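You operate a simulated robot arm through the tools that you are given. There is no shell and no other tool. Be economical: measure what you need, move in short steps, check, and stop when the job is done.

The job below is to be done with a simulated robot arm. You get a single attempt, and the scene is never put back.

JOB
Take the purple spring and put it on top of the weld lock card.

Only the result counts: the job must be done as asked and must still hold three seconds after the hand-in. Knocking over, shifting, dropping, spilling or breaking anything else fails it.

ROBOT AND FRAMES
A 6-joint arm with a two-finger parallel gripper on a trunk, on a base that drives. Base frame: it is fixed to the floor where the robot stands at the start and does not move with it; the origin is under the middle of the robot, x ahead of it, y to its left, z up. Lengths are in cm, angles in rad, forces in N, time in s.
Its first joint turns from -2.897 to 2.897 rad. Places, roughly: weld lock card [450, 100, 75]. Payload 3.43 kg.
The TCP is the grasp point between the finger pads, 3.4 cm short of the fingertips. In the tool frame z runs along the fingers and y along their closing line. Largest opening 12.8 cm; finger width 2.4, thickness 1.2; the body of the gripper, 4.8 by 13 cm, starts 9.6 cm behind the TCP.
Orientation is that of the tool frame in the base frame, as a unit quaternion [w, x, y, z]. With the fingers straight down and closing along the base's y, the tool's x points along the base's -x, its y along +y and its z along -z.

CONTROLS
- The arm moves only by the tool step_arm. Its argument "targets" is a list that holds one entry, the list of rows, each a list of 6 numbers: the shift along the tool's x, y, z in cm, then the turn, a rotation vector about the tool's x, y, z in degrees. In form: [[[tx, ty, tz, ax, ay, az], ...]]. A call has 1 to 12 rows; each row shifts and turns the commanded pose from where the row before left it, along the tool's axes as they then stand. "claw" is the opening in per cent of the stroke, from 0 (shut) to 100 (fully open), set as the call begins (left out, the last holds). Rows are played at 5 a second. More than 5 cm and 0.15 rad between two rows, or a gripper value outside its range, and nothing of the call is played. Where a pose cannot be reached the arm comes as near as it can. A force on the tool above 40 N (or 10 N above the force at the start of the call, whichever is more), or a blocked arm, ends the call early, and 0.2 s more pass. Each finger travels about 15.3 cm/s and halts on what it meets, pressing with about 29 N; the grip force reading is that of the motor and also rises with nothing between the fingers. The clock runs only during rows and for 0.2 s after the last one: add rows that do not move to give the fingers time. The reply holds the time, the measured pose of the TCP, the force on the tool along the base axes, the opening and the grip force, in the units named above and with some noise, and new pictures: "pictures" is both (left out), scene, wrist or none.
- Cameras (640 x 400 px; columns grow to the right, rows downward): "scene" is now at [16.53, 18.04, 122.41]; the picture's right is [-0.41, -0.91, 0.00], its down [-0.29, 0.13, -0.95] and it looks along [0.86, -0.39, -0.32] (base axes); focal length 261 px, centre (320, 200). "wrist" rides on the gripper at [7.6, -1.1, -16] in the tool frame; the picture's right is [0.15, 0.99, 0.00], its down [-0.88, 0.13, -0.46] and it looks along [-0.45, 0.07, 0.89] (tool axes); focal length 234 px, centre (320, 200). There is no depth. A picture from a camera that has moved, and an enlarged one, comes with that camera's place and axes in the base frame and with its lens.
- drive_base(legs): drives the robot by 1 to 6 legs, each [ahead, left, turn to the left] in cm, cm and rad, along the robot's own axes; the way and the turn of a leg run together, so that a leg with both is an arc; at most 150 cm and 3.142 rad a leg. The arm and the cameras ride along, it lands a little off, and it stops where it bumps. It gives what a move gives, and a new picture of the scene camera.
- turn_head(pan, tilt): turns the head with the scene camera to pan (to the left, within 2.496 rad either way) and tilt (down, from -0.506 to 1.204), counted from straight ahead of the robot. It gives what a move gives, and a new picture of the scene camera.
- inspect(camera, box): a new picture of the part [left, top, right, bottom] of that camera's present view, enlarged. It takes no simulated time.
- finish_job(): hands the job in; it is judged then, once.

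Go step by step. Nothing tells you exact positions but the pictures and the camera data: compare them with the known pose of the tool, close in by small moves and look again before you grip or let go. The budget is 120 turns and 170 pictures, counting those below and the enlarged ones. Unless the task says otherwise, let go and move clear before handing in, and close with one line.

The tools are called by a JSON object that holds its "fn" and its "kwargs". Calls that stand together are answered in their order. step_arm: Moves the arm, as the interface text tells. Its arguments: {"type":"object","properties":{"targets":{"type":"array","items":{"type":"array","items":{"type":"array","items":{"type":"number"}}}},"claw":{"type":"number"},"pictures":{"type":"string","enum":["both","scene","wrist","none"]}},"required":["targets"]} The other tools are called the same way: drive_base (legs) drives the base; turn_head (pan, tilt) turns the head that bears the scene camera; inspect (camera, box) takes an enlarged picture of a part of a camera's view; finish_job () hands the job in.

At the start:

```text
clock: 0.0
position: [78.4, -7.56, 112.76]
ee_rot: [0.001, 0.0, 1.0, 0.0]
wrist_force: [0.0, -0.7, 1.1]
width: 12.83
finger_force: 0.1
robot x, y, heading: [0.17, -0.12, 0.002]
head pan, tilt: [-0.421, 0.326]
```

scene: 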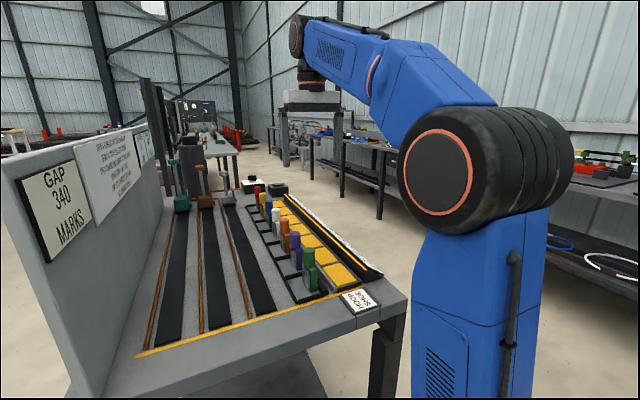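
wrist: 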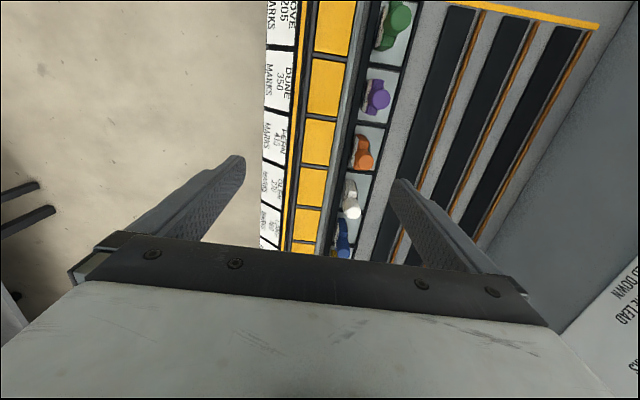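

I see a bench in front with coloured pieces in a tray, one of them purple, and other benches further off. I'll enlarge both views to identify the purple piece and the signs.

{"fn": "inspect", "kwargs": {"camera": "scene", "box": [160, 150, 400, 320]}}

{"fn": "inspect", "kwargs": {"camera": "wrist", "box": [250, 0, 450, 250]}}

{"fn": "inspect", "kwargs": {"camera": "scene", "box": [0, 100, 240, 260]}}

```text
2.35 times, centred on (280, 235) of scene
camera zoom: at [16.53, 18.04, 122.41], right [-0.41, -0.91, 0.0], down [-0.29, 0.13, -0.95], along [0.86, -0.39, -0.32], focal length 614 px, centre (414, 118)
```

zoom: 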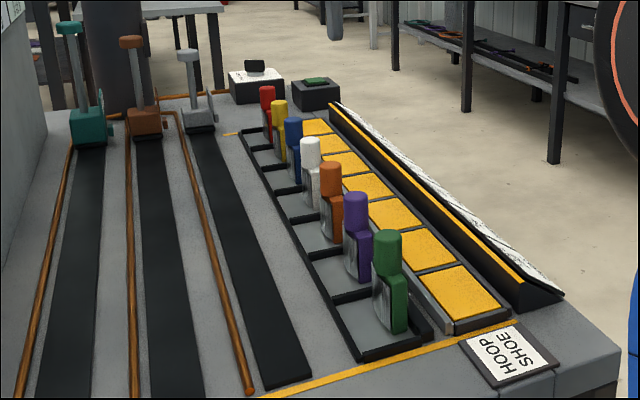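

```text
1.60 times, centred on (350, 125) of wrist
camera zoom: at [70.89, -8.6, 128.8], right [-0.15, 0.99, 0.0], down [0.88, 0.13, 0.46], along [0.45, 0.07, -0.89], focal length 375 px, centre (272, 320)
```

zoom: 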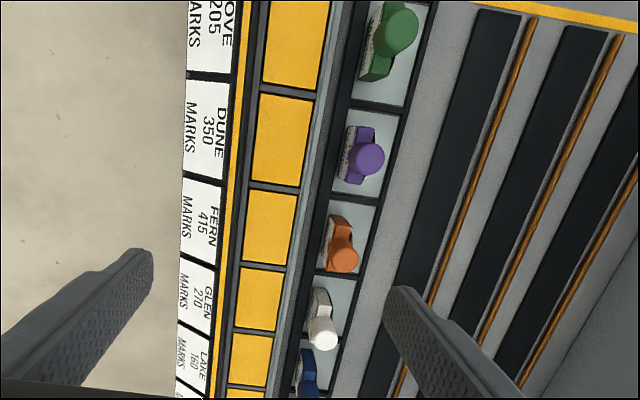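

```text
2.50 times, centred on (120, 180) of scene
camera zoom: at [16.53, 18.04, 122.41], right [-0.41, -0.91, 0.0], down [-0.29, 0.13, -0.95], along [0.86, -0.39, -0.32], focal length 653 px, centre (820, 250)
```

zoom: 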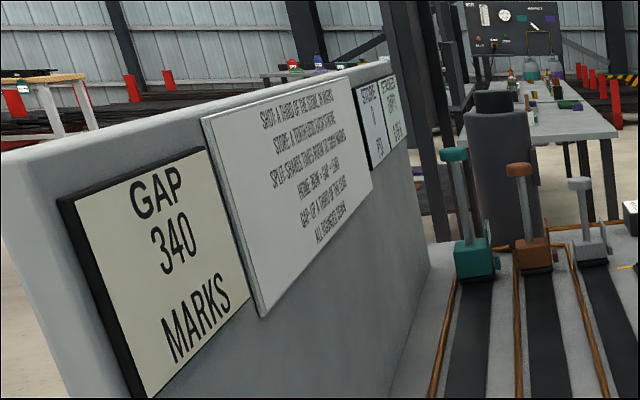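

The near bench's coloured pieces look like pegs with clips, not clearly springs. I'll look around for a purple spring and toward the weld lock card.

{"fn": "turn_head", "kwargs": {"pan": 0.25, "tilt": 0.15}}

{"fn": "turn_head", "kwargs": {"pan": 1.5, "tilt": 0.2}}

{"fn": "turn_head", "kwargs": {"pan": -1.5, "tilt": 0.2}}

{"fn": "turn_head", "kwargs": {"pan": -2.496, "tilt": 0.2}}

{"fn": "turn_head", "kwargs": {"pan": 2.496, "tilt": 0.2}}

```text
clock: 1.1
position: [78.5, -7.45, 112.76]
ee_rot: [-0.001, 0.001, 1.0, -0.001]
wrist_force: [0.8, -1.3, 0.4]
width: 12.8
finger_force: 0.0
robot x, y, heading: [0.1, 0.04, -0.001]
head pan, tilt: [0.25, 0.15]
camera scene: at [17.01, 24.14, 124.05], right [0.25, -0.97, 0.0], down [-0.15, -0.04, -0.99], along [0.96, 0.24, -0.15], focal length 261 px, centre (320, 200)
```

scene: 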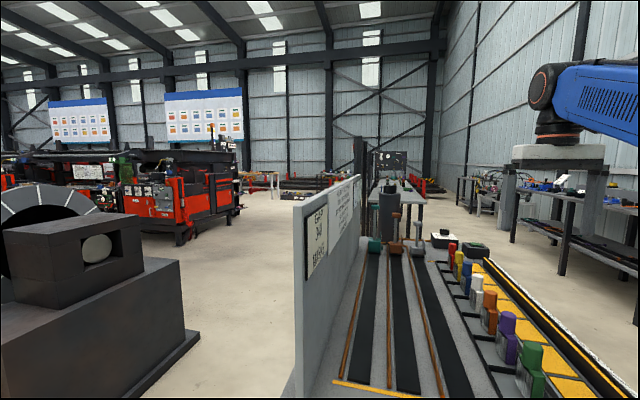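

```text
clock: 2.5
position: [78.48, -7.54, 112.72]
ee_rot: [0.0, -0.001, 1.0, 0.0]
wrist_force: [0.1, -1.1, -0.1]
width: 12.81
finger_force: 0.0
robot x, y, heading: [0.23, -0.22, -0.005]
head pan, tilt: [1.499, 0.201]
camera scene: at [8.7, 31.15, 123.58], right [1.0, -0.07, 0.0], down [-0.01, -0.2, -0.98], along [0.07, 0.98, -0.2], focal length 261 px, centre (320, 200)
```

scene: 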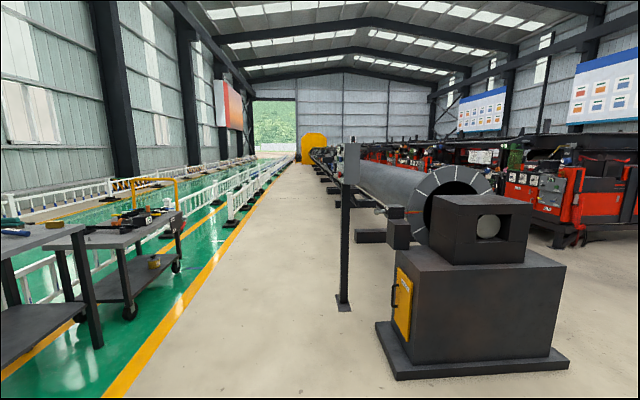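

```text
clock: 5.1
position: [78.38, -7.45, 112.81]
ee_rot: [0.0, 0.0, 1.0, 0.001]
wrist_force: [0.1, 0.3, 0.1]
width: 12.81
finger_force: 0.0
robot x, y, heading: [-0.1, -0.03, -0.003]
head pan, tilt: [-1.499, 0.201]
camera scene: at [8.69, 12.56, 123.58], right [-1.0, -0.07, 0.0], down [-0.01, 0.2, -0.98], along [0.07, -0.98, -0.2], focal length 261 px, centre (320, 200)
```

scene: 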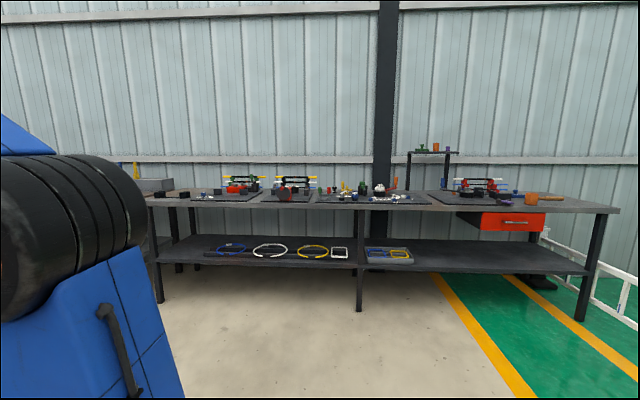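

```text
clock: 6.3
position: [78.33, -7.41, 112.75]
ee_rot: [0.0, 0.0, 1.0, 0.0]
wrist_force: [0.1, 0.3, -0.4]
width: 12.83
finger_force: 0.0
robot x, y, heading: [-0.19, -0.09, -0.001]
head pan, tilt: [-2.496, 0.201]
camera scene: at [0.59, 16.24, 123.58], right [-0.6, 0.8, 0.0], down [0.16, 0.12, -0.98], along [-0.78, -0.59, -0.2], focal length 261 px, centre (320, 200)
```

scene: 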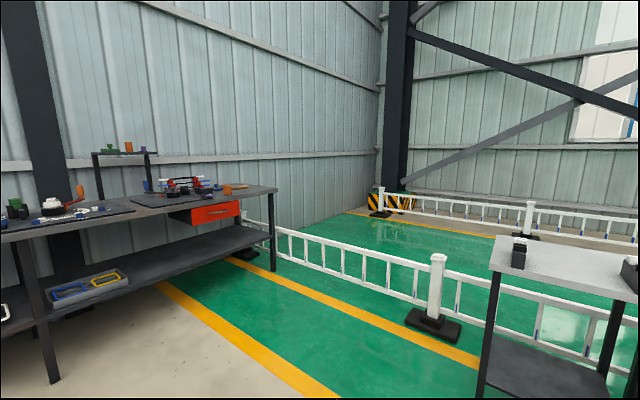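

```text
clock: 10.3
position: [78.42, -7.52, 112.77]
ee_rot: [0.0, 0.0, 1.0, 0.0]
wrist_force: [0.6, -0.5, 0.3]
width: 12.8
finger_force: 0.0
robot x, y, heading: [-0.12, 0.04, 0.0]
head pan, tilt: [2.496, 0.201]
camera scene: at [0.58, 27.46, 123.58], right [0.6, 0.8, 0.0], down [0.16, -0.12, -0.98], along [-0.78, 0.59, -0.2], focal length 261 px, centre (320, 200)
```

scene: 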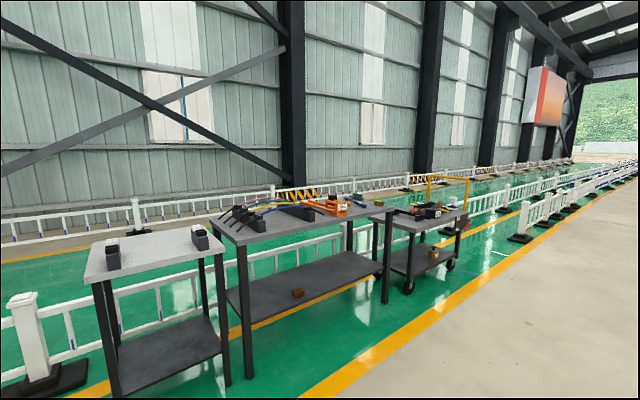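

The spring isn't identified yet. I'll look straight ahead, and enlarge the region where the card should be.

{"fn": "turn_head", "kwargs": {"pan": 0.15, "tilt": 0.1}}

{"fn": "inspect", "kwargs": {"camera": "scene", "box": [180, 160, 300, 235]}}

{"fn": "inspect", "kwargs": {"camera": "scene", "box": [290, 150, 430, 240]}}

{"fn": "inspect", "kwargs": {"camera": "scene", "box": [420, 160, 580, 260]}}

```text
clock: 12.4
position: [78.49, -7.55, 112.71]
ee_rot: [-0.001, 0.0, 1.0, 0.0]
wrist_force: [0.4, 0.3, -0.9]
width: 12.79
finger_force: 0.0
robot x, y, heading: [0.26, -0.22, -0.003]
head pan, tilt: [0.15, 0.099]
camera scene: at [17.12, 23.24, 124.52], right [0.15, -0.99, 0.0], down [-0.1, -0.01, -0.99], along [0.98, 0.15, -0.1], focal length 261 px, centre (320, 200)
```

scene: 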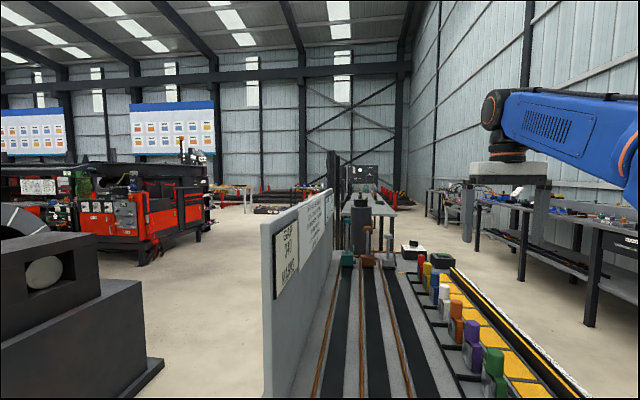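

```text
5.33 times, centred on (240, 198) of scene
camera zoom: at [17.12, 23.24, 124.52], right [0.15, -0.99, 0.0], down [-0.1, -0.01, -0.99], along [0.98, 0.15, -0.1], focal length 1393 px, centre (747, 213)
```

zoom: 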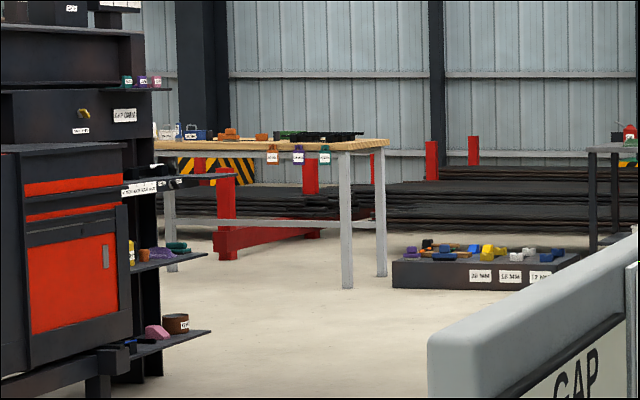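

```text
4.44 times, centred on (360, 195) of scene
camera zoom: at [17.12, 23.24, 124.52], right [0.15, -0.99, 0.0], down [-0.1, -0.01, -0.99], along [0.98, 0.15, -0.1], focal length 1161 px, centre (142, 222)
```

zoom: 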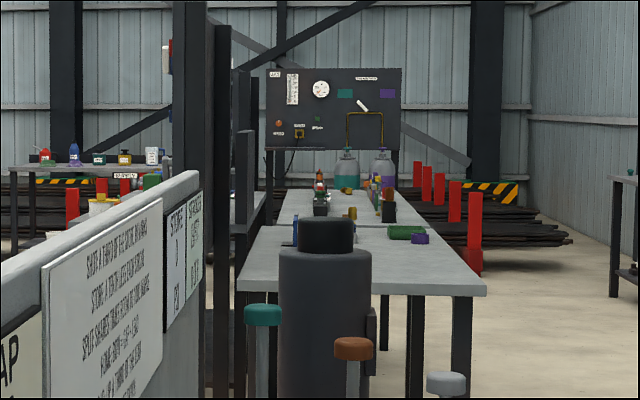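

```text
4.00 times, centred on (500, 210) of scene
camera zoom: at [17.12, 23.24, 124.52], right [0.15, -0.99, 0.0], down [-0.1, -0.01, -0.99], along [0.98, 0.15, -0.1], focal length 1045 px, centre (-400, 160)
```

zoom: 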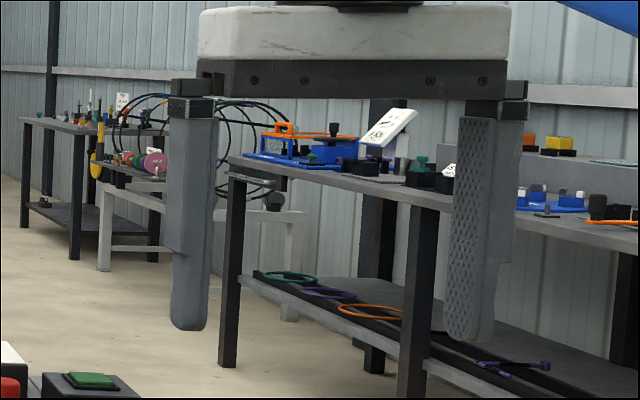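

The card's place is hidden behind the bench panel, so I must drive there. First I lift and tuck the arm.

{"fn": "step_arm", "kwargs": {"targets": [[[0, 0, -5, 0, 0, 0], [0, 0, -5, 0, 0, 0], [4, 0, -3, 0, 0, 0], [4.5, 0, 0, 0, 0, 0], [4.5, 0, 0, 0, 0, 0], [4.5, 0, 0, 0, 0, 0], [4.5, 0, 0, 0, 0, 0], [4.5, 0, 0, 0, 0, 0], [4.5, 0, 0, 0, 0, 0], [0, 0, 0, 0, 0, 0]]], "pictures": "scene"}}

```text
clock: 14.6
position: [47.95, -7.51, 113.21]
ee_rot: [0.002, 0.0, 1.0, 0.0]
wrist_force: [0.2, 0.1, 0.5]
width: 12.78
finger_force: 0.0
out of reach, approached as far as the arm can: row 1, 2, 3, 6, 7, 8, 9
robot x, y, heading: [0.13, 0.37, 0.001]
head pan, tilt: [0.15, 0.099]
camera scene: at [17.13, 23.23, 124.52], right [0.15, -0.99, 0.0], down [-0.1, -0.01, -0.99], along [0.98, 0.15, -0.1], focal length 261 px, centre (320, 200)
```

scene: 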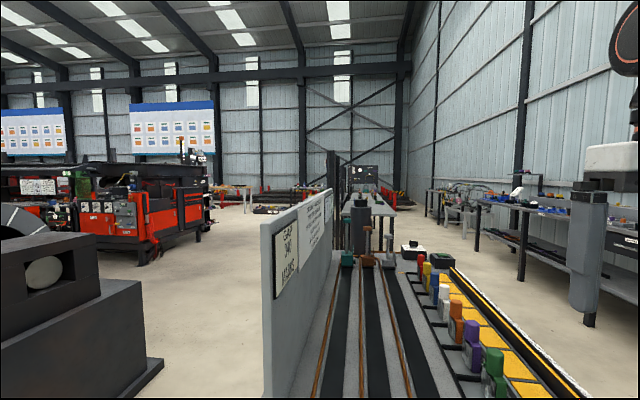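

The arm is tucked. I'll back out, shift left into the aisle, and go forward past the panel.

{"fn": "drive_base", "kwargs": {"legs": [[-35, 0, 0], [0, 92, 0], [110, 0, 0]]}}

```text
clock: 26.7
position: [126.23, 84.11, 113.17]
ee_rot: [0.002, 0.002, 1.0, 0.001]
wrist_force: [-1.0, 0.1, 0.0]
width: 12.79
finger_force: 0.2
robot x, y, heading: [78.28, 91.66, -0.007]
head pan, tilt: [0.15, 0.099]
camera scene: at [95.44, 115.02, 124.52], right [0.15, -0.99, 0.0], down [-0.1, -0.01, -1.0], along [0.98, 0.15, -0.1], focal length 261 px, centre (320, 200)
```

scene: 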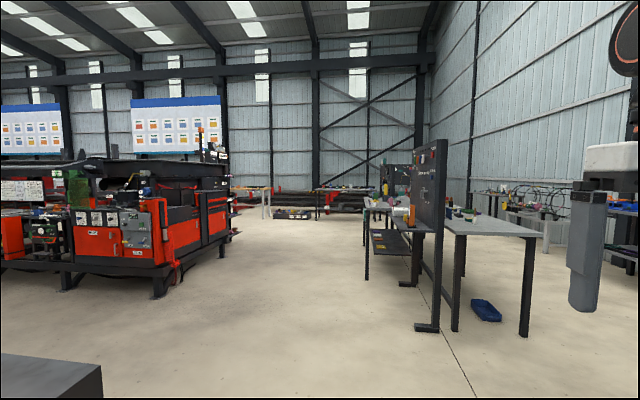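

Now a table behind a dark board matches the card's location. I'll enlarge it.

{"fn": "inspect", "kwargs": {"camera": "scene", "box": [340, 130, 500, 250]}}

{"fn": "inspect", "kwargs": {"camera": "scene", "box": [225, 170, 385, 270]}}

```text
3.33 times, centred on (420, 190) of scene
camera zoom: at [95.44, 115.02, 124.52], right [0.15, -0.99, 0.0], down [-0.1, -0.01, -1.0], along [0.98, 0.15, -0.1], focal length 870 px, centre (-13, 233)
```

zoom: 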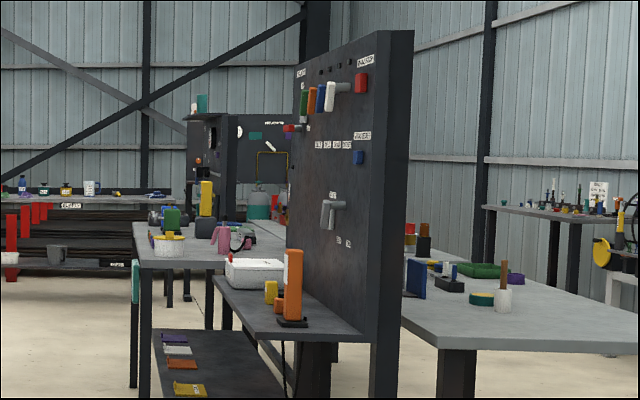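

```text
4.00 times, centred on (305, 220) of scene
camera zoom: at [95.44, 115.02, 124.52], right [0.15, -0.99, 0.0], down [-0.1, -0.01, -1.0], along [0.98, 0.15, -0.1], focal length 1045 px, centre (380, 120)
```

zoom: 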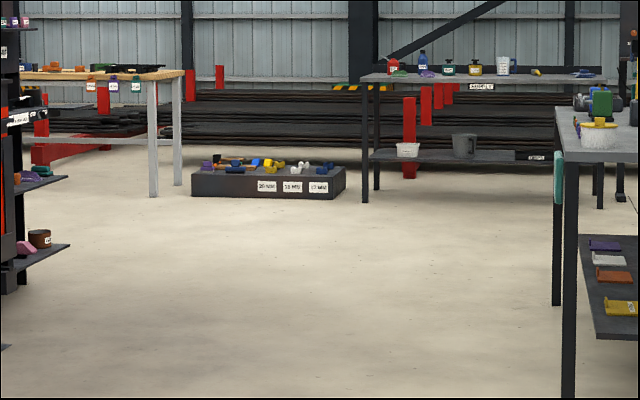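

The table near [394–540, y<110] should hold the card. I'll drive up the aisle, staying left of it, and look.

{"fn": "drive_base", "kwargs": {"legs": [[130, 0, 0], [130, 95, 0]]}}

{"fn": "turn_head", "kwargs": {"pan": -0.75, "tilt": 0.35}}

```text
refused: leg 2 is longer than a leg can be; nothing moved
```

```text
clock: 27.9
position: [126.38, 84.21, 113.22]
ee_rot: [0.003, 0.001, 1.0, -0.001]
wrist_force: [-0.7, -0.7, 0.2]
width: 12.77
finger_force: 0.0
robot x, y, heading: [78.61, 92.07, -0.001]
head pan, tilt: [-0.75, 0.351]
camera scene: at [93.13, 107.3, 122.18], right [-0.68, -0.73, 0.0], down [-0.25, 0.23, -0.94], along [0.69, -0.64, -0.34], focal length 261 px, centre (320, 200)
```

scene: 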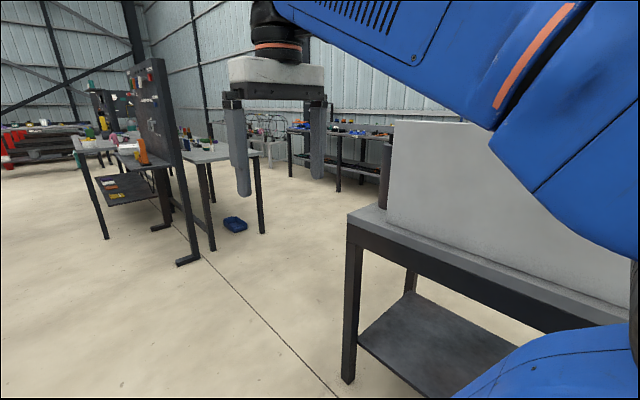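

That leg was too long; I'll repeat it with shorter legs.

{"fn": "drive_base", "kwargs": {"legs": [[130, 0, 0], [110, 80, 0]]}}

{"fn": "inspect", "kwargs": {"camera": "scene", "box": [0, 100, 320, 300]}}

```text
clock: 41.0
position: [369.43, 160.76, 113.17]
ee_rot: [0.003, 0.004, 1.0, 0.0]
wrist_force: [-0.8, 0.8, 0.1]
width: 12.81
finger_force: 0.1
robot x, y, heading: [321.45, 168.4, -0.006]
head pan, tilt: [-0.75, 0.351]
camera scene: at [336.45, 183.96, 122.18], right [-0.69, -0.73, 0.0], down [-0.25, 0.24, -0.94], along [0.68, -0.65, -0.34], focal length 261 px, centre (320, 200)
```

scene: 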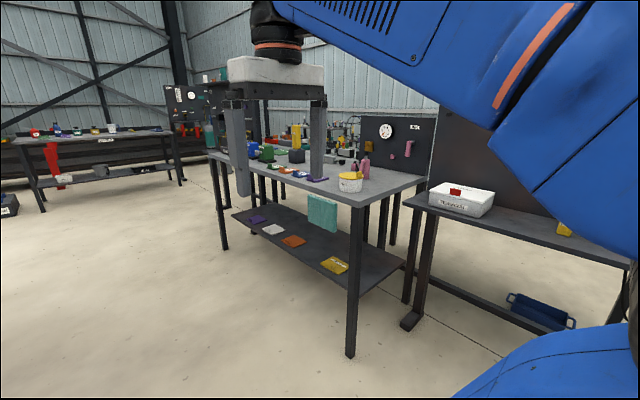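

```text
2.00 times, centred on (160, 200) of scene
camera zoom: at [336.45, 183.96, 122.18], right [-0.69, -0.73, 0.0], down [-0.25, 0.24, -0.94], along [0.68, -0.65, -0.34], focal length 522 px, centre (640, 200)
```

zoom: 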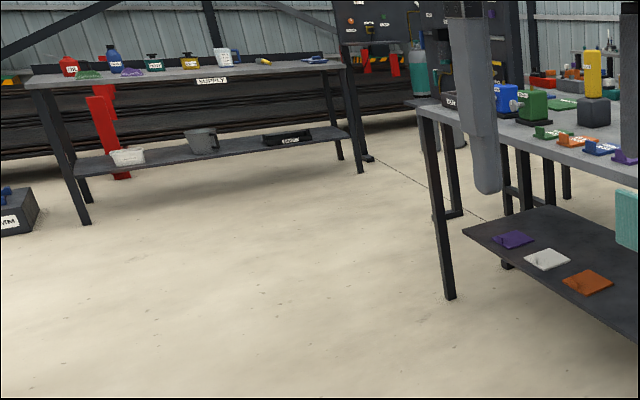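

The table at the card's place holds coloured small pieces along its front and cards on the lower shelf. I'll drive alongside and face it.

{"fn": "drive_base", "kwargs": {"legs": [[125, 22, 0], [0, 0, -1.57]]}}

{"fn": "turn_head", "kwargs": {"pan": 0.15, "tilt": 0.5}}

```text
clock: 51.0
position: [438.9, 139.77, 113.28]
ee_rot: [0.001, 0.703, 0.711, -0.002]
wrist_force: [-0.2, 1.0, 0.1]
width: 12.78
finger_force: 0.0
robot x, y, heading: [445.99, 188.05, -1.562]
head pan, tilt: [-0.75, 0.351]
camera scene: at [461.77, 173.16, 122.18], right [-0.74, 0.67, 0.0], down [0.23, 0.25, -0.94], along [-0.63, -0.69, -0.34], focal length 261 px, centre (320, 200)
```

scene: 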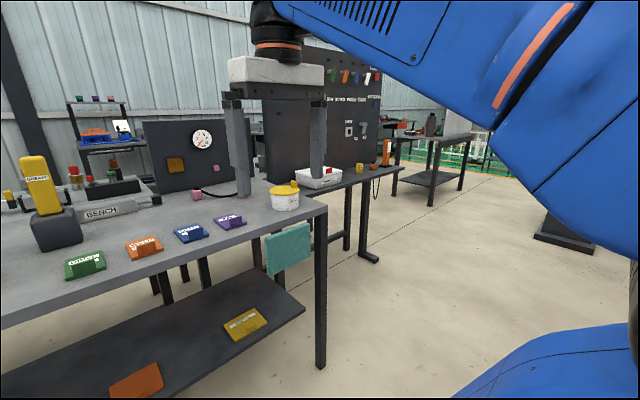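

```text
clock: 52.2
position: [438.86, 139.87, 113.21]
ee_rot: [0.002, 0.703, 0.711, -0.002]
wrist_force: [0.1, 0.3, -0.6]
width: 12.79
finger_force: 0.0
robot x, y, heading: [445.68, 187.64, -1.556]
head pan, tilt: [0.15, 0.499]
camera scene: at [469.49, 171.05, 120.82], right [-0.99, -0.16, 0.0], down [-0.08, 0.47, -0.88], along [0.14, -0.87, -0.48], focal length 261 px, centre (320, 200)
```

scene: 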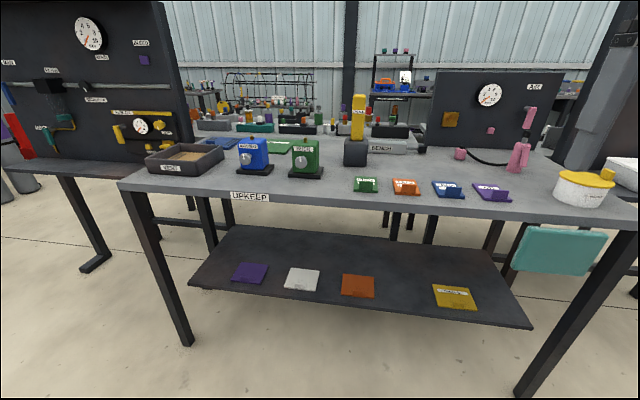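

{"fn": "inspect", "kwargs": {"camera": "scene", "box": [340, 80, 520, 210]}}

{"fn": "inspect", "kwargs": {"camera": "scene", "box": [140, 80, 340, 210]}}

{"fn": "inspect", "kwargs": {"camera": "scene", "box": [210, 230, 510, 340]}}

{"fn": "inspect", "kwargs": {"camera": "scene", "box": [0, 0, 200, 170]}}

```text
3.08 times, centred on (430, 145) of scene
camera zoom: at [469.49, 171.05, 120.82], right [-0.99, -0.16, 0.0], down [-0.08, 0.47, -0.88], along [0.14, -0.87, -0.48], focal length 804 px, centre (-18, 369)
```

zoom: 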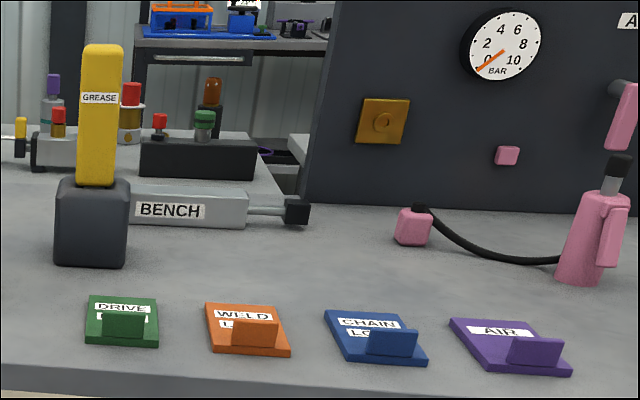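

```text
3.08 times, centred on (240, 145) of scene
camera zoom: at [469.49, 171.05, 120.82], right [-0.99, -0.16, 0.0], down [-0.08, 0.47, -0.88], along [0.14, -0.87, -0.48], focal length 804 px, centre (566, 369)
```

zoom: 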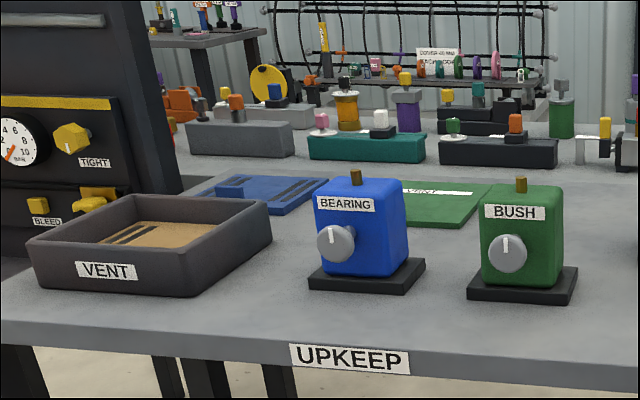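

```text
2.13 times, centred on (360, 285) of scene
camera zoom: at [469.49, 171.05, 120.82], right [-0.99, -0.16, 0.0], down [-0.08, 0.47, -0.88], along [0.14, -0.87, -0.48], focal length 557 px, centre (235, 19)
```

zoom: 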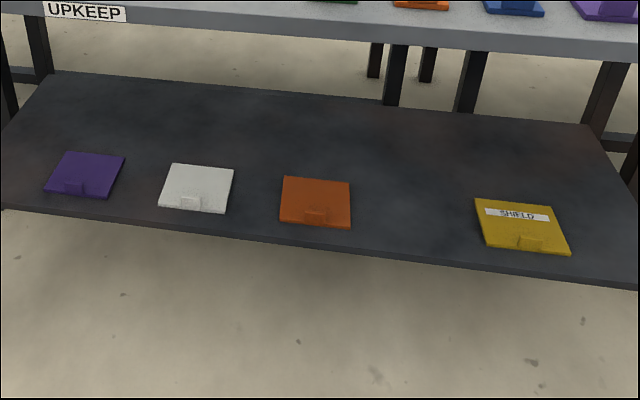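

```text
2.35 times, centred on (100, 85) of scene
camera zoom: at [469.49, 171.05, 120.82], right [-0.99, -0.16, 0.0], down [-0.08, 0.47, -0.88], along [0.14, -0.87, -0.48], focal length 614 px, centre (838, 471)
```

zoom: 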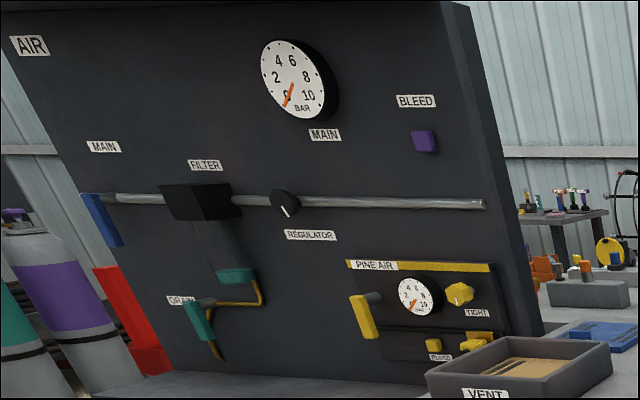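

The orange "WELD LOCK" card is at about [450, 73] on this table. Now to find the purple spring; I'll check the bench behind and others.

{"fn": "turn_head", "kwargs": {"pan": 0.15, "tilt": 0.25}}

{"fn": "inspect", "kwargs": {"camera": "scene", "box": [180, 120, 340, 220]}}

{"fn": "inspect", "kwargs": {"camera": "scene", "box": [320, 120, 480, 220]}}

{"fn": "turn_head", "kwargs": {"pan": 1.2, "tilt": 0.2}}

```text
clock: 53.0
position: [438.96, 139.83, 113.21]
ee_rot: [0.001, 0.703, 0.711, -0.003]
wrist_force: [-0.6, 0.3, -0.5]
width: 12.79
finger_force: 0.1
robot x, y, heading: [445.91, 187.96, -1.557]
head pan, tilt: [0.15, 0.25]
camera scene: at [469.54, 170.81, 123.12], right [-0.99, -0.16, 0.0], down [-0.04, 0.24, -0.97], along [0.15, -0.96, -0.25], focal length 261 px, centre (320, 200)
```

scene: 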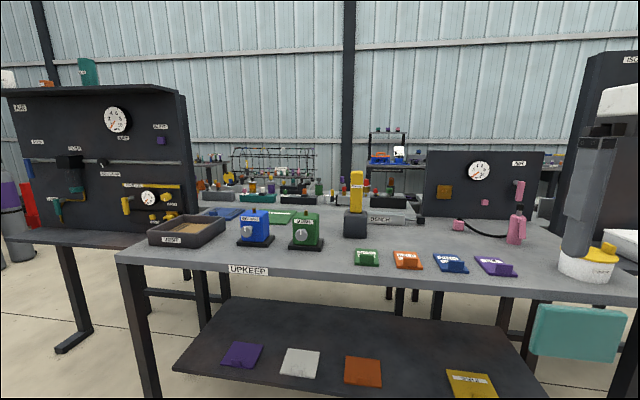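

```text
4.00 times, centred on (260, 170) of scene
camera zoom: at [469.54, 170.81, 123.12], right [-0.99, -0.16, 0.0], down [-0.04, 0.24, -0.97], along [0.15, -0.96, -0.25], focal length 1045 px, centre (560, 320)
```

zoom: 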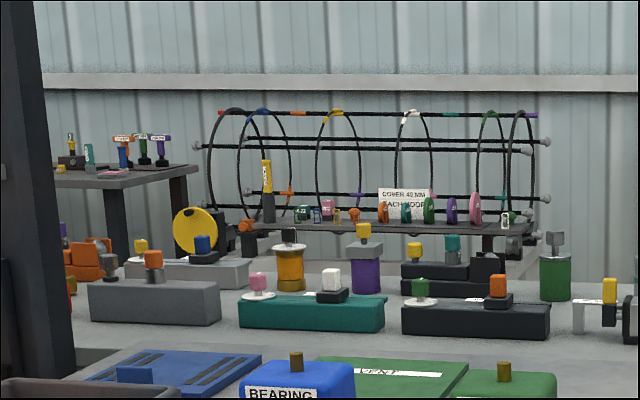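

```text
4.00 times, centred on (400, 170) of scene
camera zoom: at [469.54, 170.81, 123.12], right [-0.99, -0.16, 0.0], down [-0.04, 0.24, -0.97], along [0.15, -0.96, -0.25], focal length 1045 px, centre (0, 320)
```

zoom: 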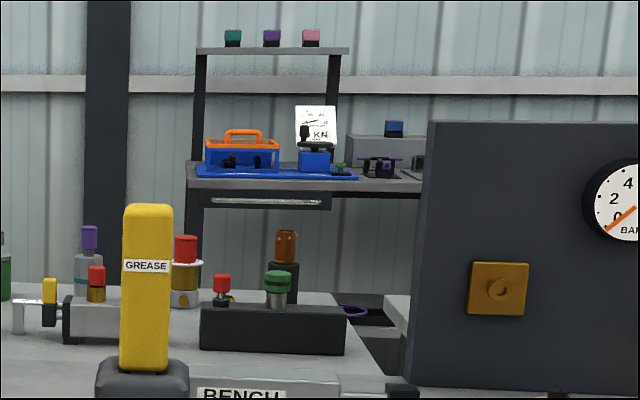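

```text
clock: 54.3
position: [438.9, 139.85, 113.09]
ee_rot: [0.002, 0.704, 0.711, -0.003]
wrist_force: [0.9, 0.1, 0.7]
width: 12.8
finger_force: 0.1
robot x, y, heading: [446.07, 187.85, -1.565]
head pan, tilt: [1.201, 0.201]
camera scene: at [476.77, 176.75, 123.58], right [-0.35, -0.94, 0.0], down [-0.19, 0.07, -0.98], along [0.92, -0.35, -0.2], focal length 261 px, centre (320, 200)
```

scene: 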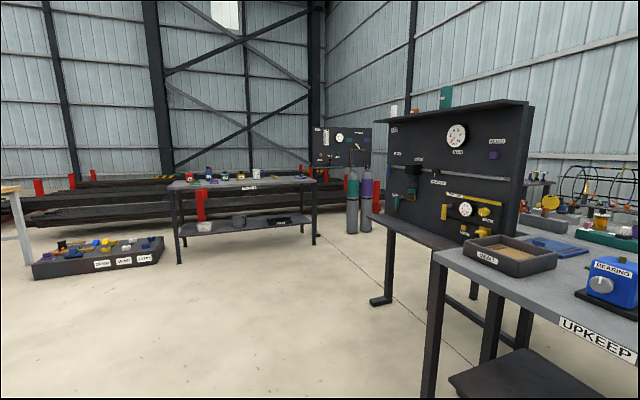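

I'll enlarge the far stations visible from here.

{"fn": "inspect", "kwargs": {"camera": "scene", "box": [0, 160, 340, 290]}}

{"fn": "inspect", "kwargs": {"camera": "scene", "box": [160, 155, 320, 255]}}

{"fn": "turn_head", "kwargs": {"pan": 2.3, "tilt": 0.2}}

{"fn": "turn_head", "kwargs": {"pan": -2.2, "tilt": 0.2}}

```text
1.88 times, centred on (170, 225) of scene
camera zoom: at [476.77, 176.75, 123.58], right [-0.35, -0.94, 0.0], down [-0.19, 0.07, -0.98], along [0.92, -0.35, -0.2], focal length 492 px, centre (602, 153)
```

zoom: 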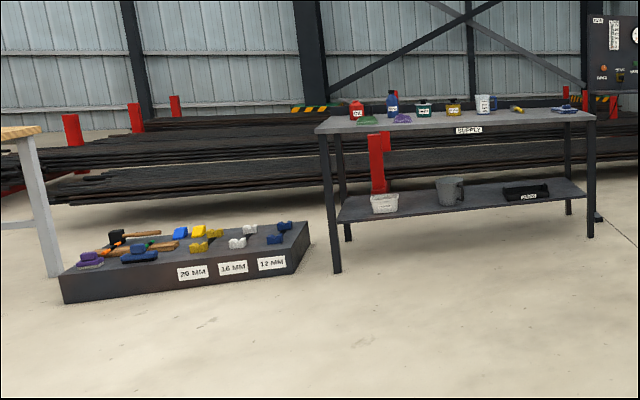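

```text
4.00 times, centred on (240, 205) of scene
camera zoom: at [476.77, 176.75, 123.58], right [-0.35, -0.94, 0.0], down [-0.19, 0.07, -0.98], along [0.92, -0.35, -0.2], focal length 1045 px, centre (640, 180)
```

zoom: 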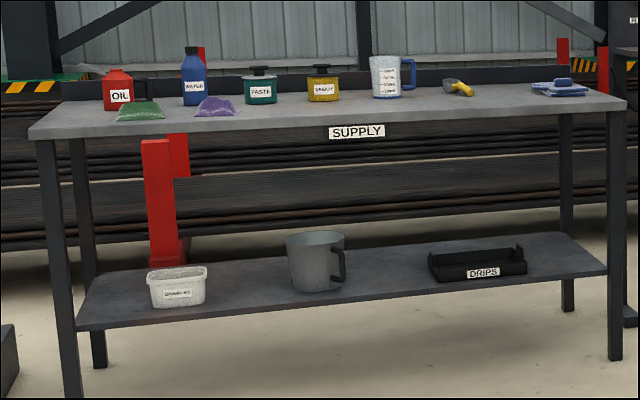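

```text
clock: 55.6
position: [438.83, 139.88, 113.22]
ee_rot: [0.002, 0.703, 0.711, -0.002]
wrist_force: [0.0, 0.0, -0.1]
width: 12.82
finger_force: 0.1
robot x, y, heading: [446.27, 187.83, -1.557]
head pan, tilt: [2.3, 0.201]
camera scene: at [474.93, 186.31, 123.58], right [0.67, -0.74, 0.0], down [-0.15, -0.13, -0.98], along [0.72, 0.66, -0.2], focal length 261 px, centre (320, 200)
```

scene: 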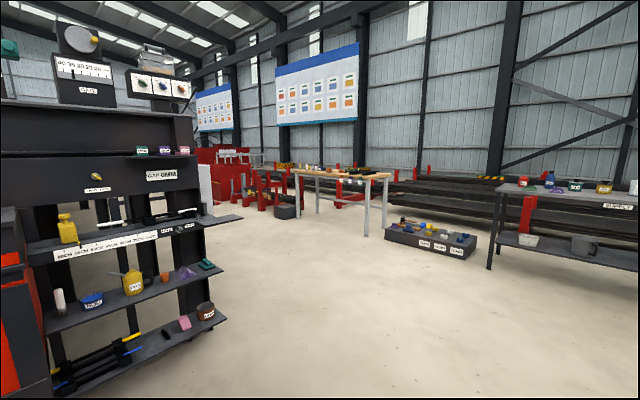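

```text
clock: 59.2
position: [438.96, 139.91, 113.24]
ee_rot: [0.001, 0.703, 0.711, -0.002]
wrist_force: [0.3, 0.7, 0.4]
width: 12.8
finger_force: 0.0
robot x, y, heading: [445.71, 187.82, -1.56]
head pan, tilt: [-2.201, 0.201]
camera scene: at [460.46, 185.44, 123.58], right [0.58, 0.81, 0.0], down [0.16, -0.12, -0.98], along [-0.8, 0.57, -0.2], focal length 261 px, centre (320, 200)
```

scene: 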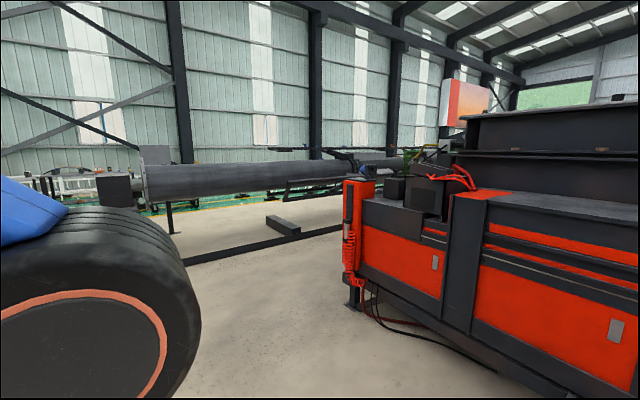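

A shelving station behind me has small purple items. I'll look closer at that.

{"fn": "turn_head", "kwargs": {"pan": 2.45, "tilt": 0.25}}

{"fn": "inspect", "kwargs": {"camera": "scene", "box": [60, 150, 300, 320]}}

{"fn": "inspect", "kwargs": {"camera": "scene", "box": [60, 220, 300, 360]}}

{"fn": "inspect", "kwargs": {"camera": "scene", "box": [340, 140, 500, 240]}}

```text
clock: 62.9
position: [438.96, 139.85, 113.29]
ee_rot: [0.002, 0.704, 0.71, -0.002]
wrist_force: [0.0, 0.0, 0.3]
width: 12.8
finger_force: 0.1
robot x, y, heading: [446.01, 187.8, -1.562]
head pan, tilt: [2.45, 0.25]
camera scene: at [473.92, 187.29, 123.13], right [0.78, -0.63, 0.0], down [-0.16, -0.19, -0.97], along [0.61, 0.75, -0.25], focal length 261 px, centre (320, 200)
```

scene: 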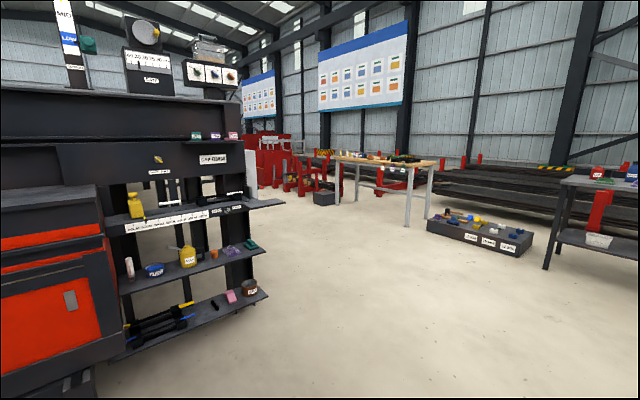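

```text
2.35 times, centred on (180, 235) of scene
camera zoom: at [473.92, 187.29, 123.13], right [0.78, -0.63, 0.0], down [-0.16, -0.19, -0.97], along [0.61, 0.75, -0.25], focal length 614 px, centre (649, 118)
```

zoom: 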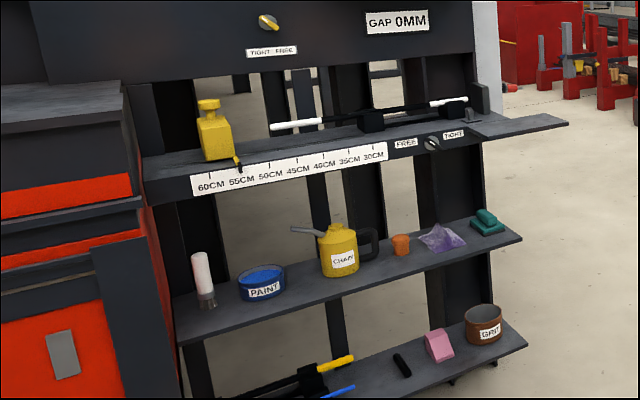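

```text
2.67 times, centred on (180, 290) of scene
camera zoom: at [473.92, 187.29, 123.13], right [0.78, -0.63, 0.0], down [-0.16, -0.19, -0.97], along [0.61, 0.75, -0.25], focal length 696 px, centre (693, -40)
```

zoom: 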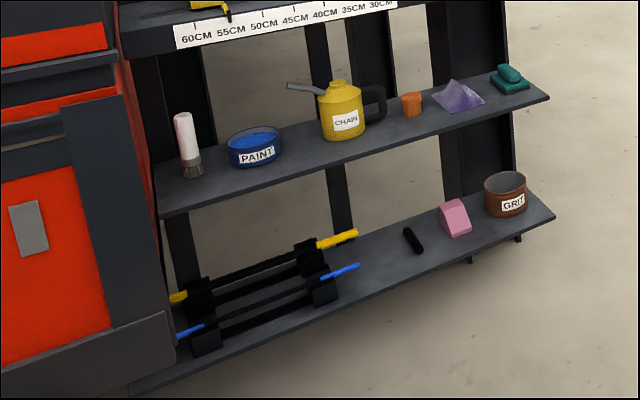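

```text
4.00 times, centred on (420, 190) of scene
camera zoom: at [473.92, 187.29, 123.13], right [0.78, -0.63, 0.0], down [-0.16, -0.19, -0.97], along [0.61, 0.75, -0.25], focal length 1045 px, centre (-80, 240)
```

zoom: 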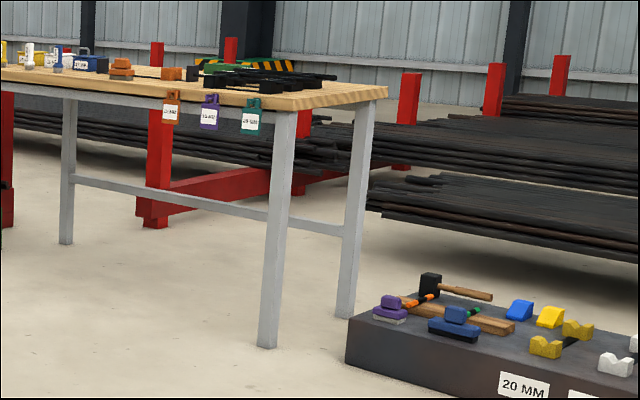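

Purple there is only a rag. Zoom renders sharply, so I'll zoom tightly at the far bench from here.

{"fn": "turn_head", "kwargs": {"pan": 0.0, "tilt": 0.2}}

{"fn": "inspect", "kwargs": {"camera": "scene", "box": [310, 120, 390, 170]}}

{"fn": "inspect", "kwargs": {"camera": "scene", "box": [140, 140, 220, 190]}}

{"fn": "inspect", "kwargs": {"camera": "scene", "box": [220, 150, 320, 210]}}

{"fn": "turn_head", "kwargs": {"pan": -0.5, "tilt": 0.2}}

```text
clock: 65.2
position: [438.89, 139.9, 113.3]
ee_rot: [0.002, 0.703, 0.711, -0.002]
wrist_force: [0.4, -0.3, 0.3]
width: 12.82
finger_force: 0.2
robot x, y, heading: [445.63, 188.28, -1.556]
head pan, tilt: [0.0, 0.201]
camera scene: at [468.15, 170.72, 123.58], right [-1.0, -0.01, 0.0], down [0.0, 0.2, -0.98], along [0.01, -0.98, -0.2], focal length 261 px, centre (320, 200)
```

scene: 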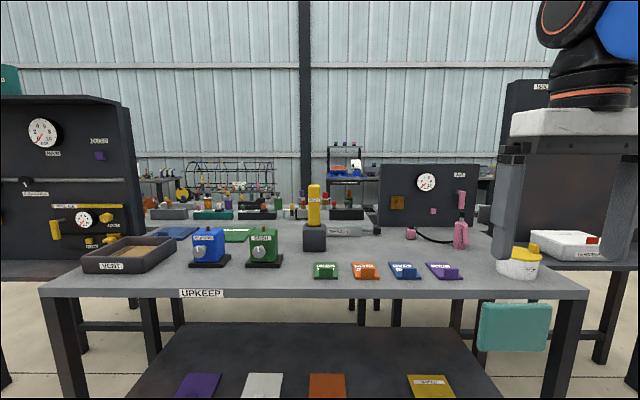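

```text
8.00 times, centred on (350, 145) of scene
camera zoom: at [468.15, 170.72, 123.58], right [-1.0, -0.01, 0.0], down [0.0, 0.2, -0.98], along [0.01, -0.98, -0.2], focal length 2089 px, centre (80, 640)
```

zoom: 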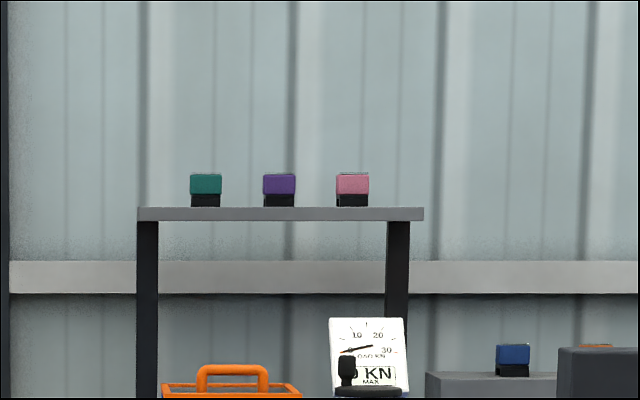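

```text
8.00 times, centred on (180, 165) of scene
camera zoom: at [468.15, 170.72, 123.58], right [-1.0, -0.01, 0.0], down [0.0, 0.2, -0.98], along [0.01, -0.98, -0.2], focal length 2089 px, centre (1440, 480)
```

zoom: 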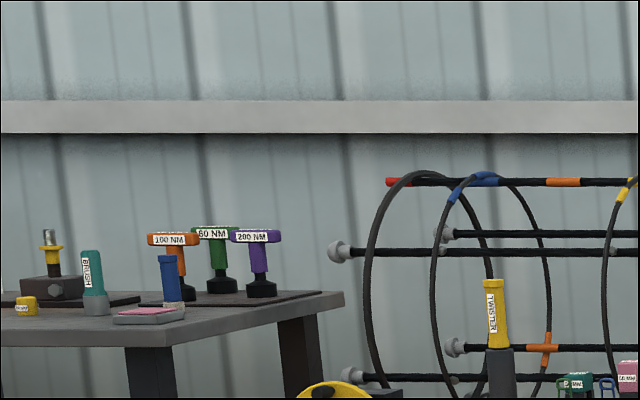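

```text
6.40 times, centred on (270, 180) of scene
camera zoom: at [468.15, 170.72, 123.58], right [-1.0, -0.01, 0.0], down [0.0, 0.2, -0.98], along [0.01, -0.98, -0.2], focal length 1671 px, centre (640, 328)
```

zoom: 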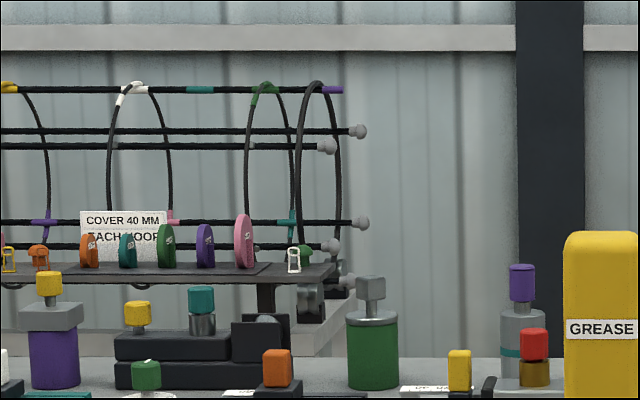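

```text
clock: 66.1
position: [438.96, 139.85, 113.2]
ee_rot: [0.002, 0.703, 0.711, -0.002]
wrist_force: [0.1, -0.1, 0.0]
width: 12.8
finger_force: 0.0
robot x, y, heading: [445.93, 188.45, -1.561]
head pan, tilt: [-0.499, 0.201]
camera scene: at [463.68, 171.8, 123.58], right [-0.88, 0.47, 0.0], down [0.09, 0.18, -0.98], along [-0.46, -0.87, -0.2], focal length 261 px, centre (320, 200)
```

scene: 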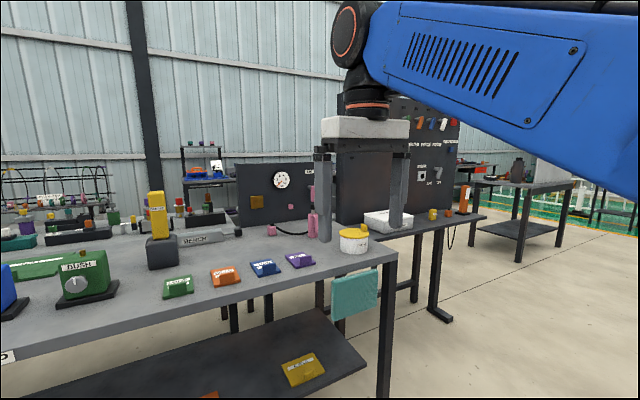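

No spring visible nearby. I'll strafe back to the gap between benches (x≈230) and drive toward the wall aisle to look there.

{"fn": "drive_base", "kwargs": {"legs": [[0, -150, 0], [0, -64, 0], [80, 0, 0]]}}

{"fn": "turn_head", "kwargs": {"pan": 0.2, "tilt": 0.2}}

```text
clock: 80.6
position: [223.43, 58.14, 113.13]
ee_rot: [0.002, 0.707, 0.707, -0.002]
wrist_force: [0.3, 1.0, 0.1]
width: 12.79
finger_force: 0.1
robot x, y, heading: [231.07, 106.17, -1.571]
head pan, tilt: [-0.499, 0.201]
camera scene: at [248.51, 89.87, 123.58], right [-0.88, 0.48, 0.0], down [0.1, 0.18, -0.98], along [-0.47, -0.86, -0.2], focal length 261 px, centre (320, 200)
```

scene: 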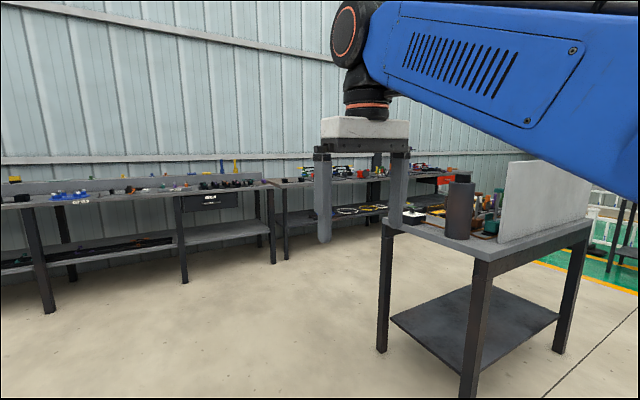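

```text
clock: 81.7
position: [223.44, 58.16, 113.24]
ee_rot: [0.002, 0.706, 0.708, -0.002]
wrist_force: [-1.0, 1.1, 0.1]
width: 12.81
finger_force: 0.0
robot x, y, heading: [230.84, 105.81, -1.568]
head pan, tilt: [0.201, 0.201]
camera scene: at [254.82, 88.93, 123.58], right [-0.98, -0.2, 0.0], down [-0.04, 0.2, -0.98], along [0.2, -0.96, -0.2], focal length 261 px, centre (320, 200)
```

scene: 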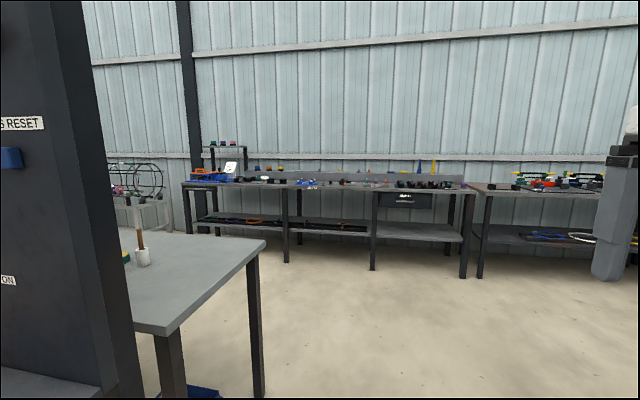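

{"fn": "inspect", "kwargs": {"camera": "scene", "box": [180, 130, 340, 230]}}

{"fn": "inspect", "kwargs": {"camera": "scene", "box": [320, 130, 480, 230]}}

{"fn": "inspect", "kwargs": {"camera": "scene", "box": [480, 140, 640, 240]}}

```text
4.00 times, centred on (260, 180) of scene
camera zoom: at [254.82, 88.93, 123.58], right [-0.98, -0.2, 0.0], down [-0.04, 0.2, -0.98], along [0.2, -0.96, -0.2], focal length 1045 px, centre (560, 280)
```

zoom: 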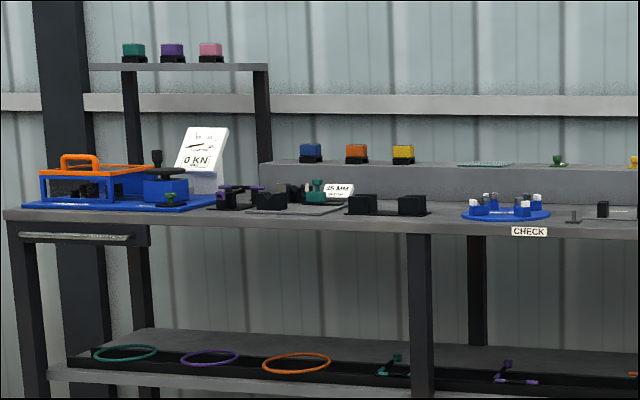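

```text
4.00 times, centred on (400, 180) of scene
camera zoom: at [254.82, 88.93, 123.58], right [-0.98, -0.2, 0.0], down [-0.04, 0.2, -0.98], along [0.2, -0.96, -0.2], focal length 1045 px, centre (0, 280)
```

zoom: 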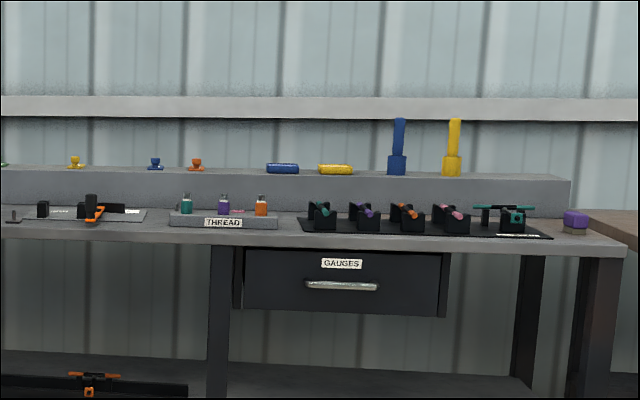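

```text
4.00 times, centred on (560, 190) of scene
camera zoom: at [254.82, 88.93, 123.58], right [-0.98, -0.2, 0.0], down [-0.04, 0.2, -0.98], along [0.2, -0.96, -0.2], focal length 1045 px, centre (-640, 240)
```

zoom: 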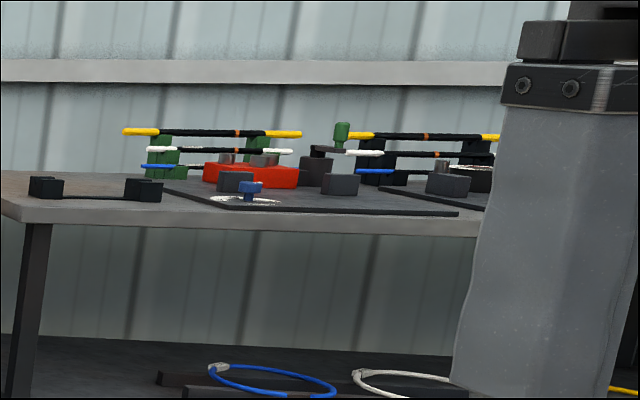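

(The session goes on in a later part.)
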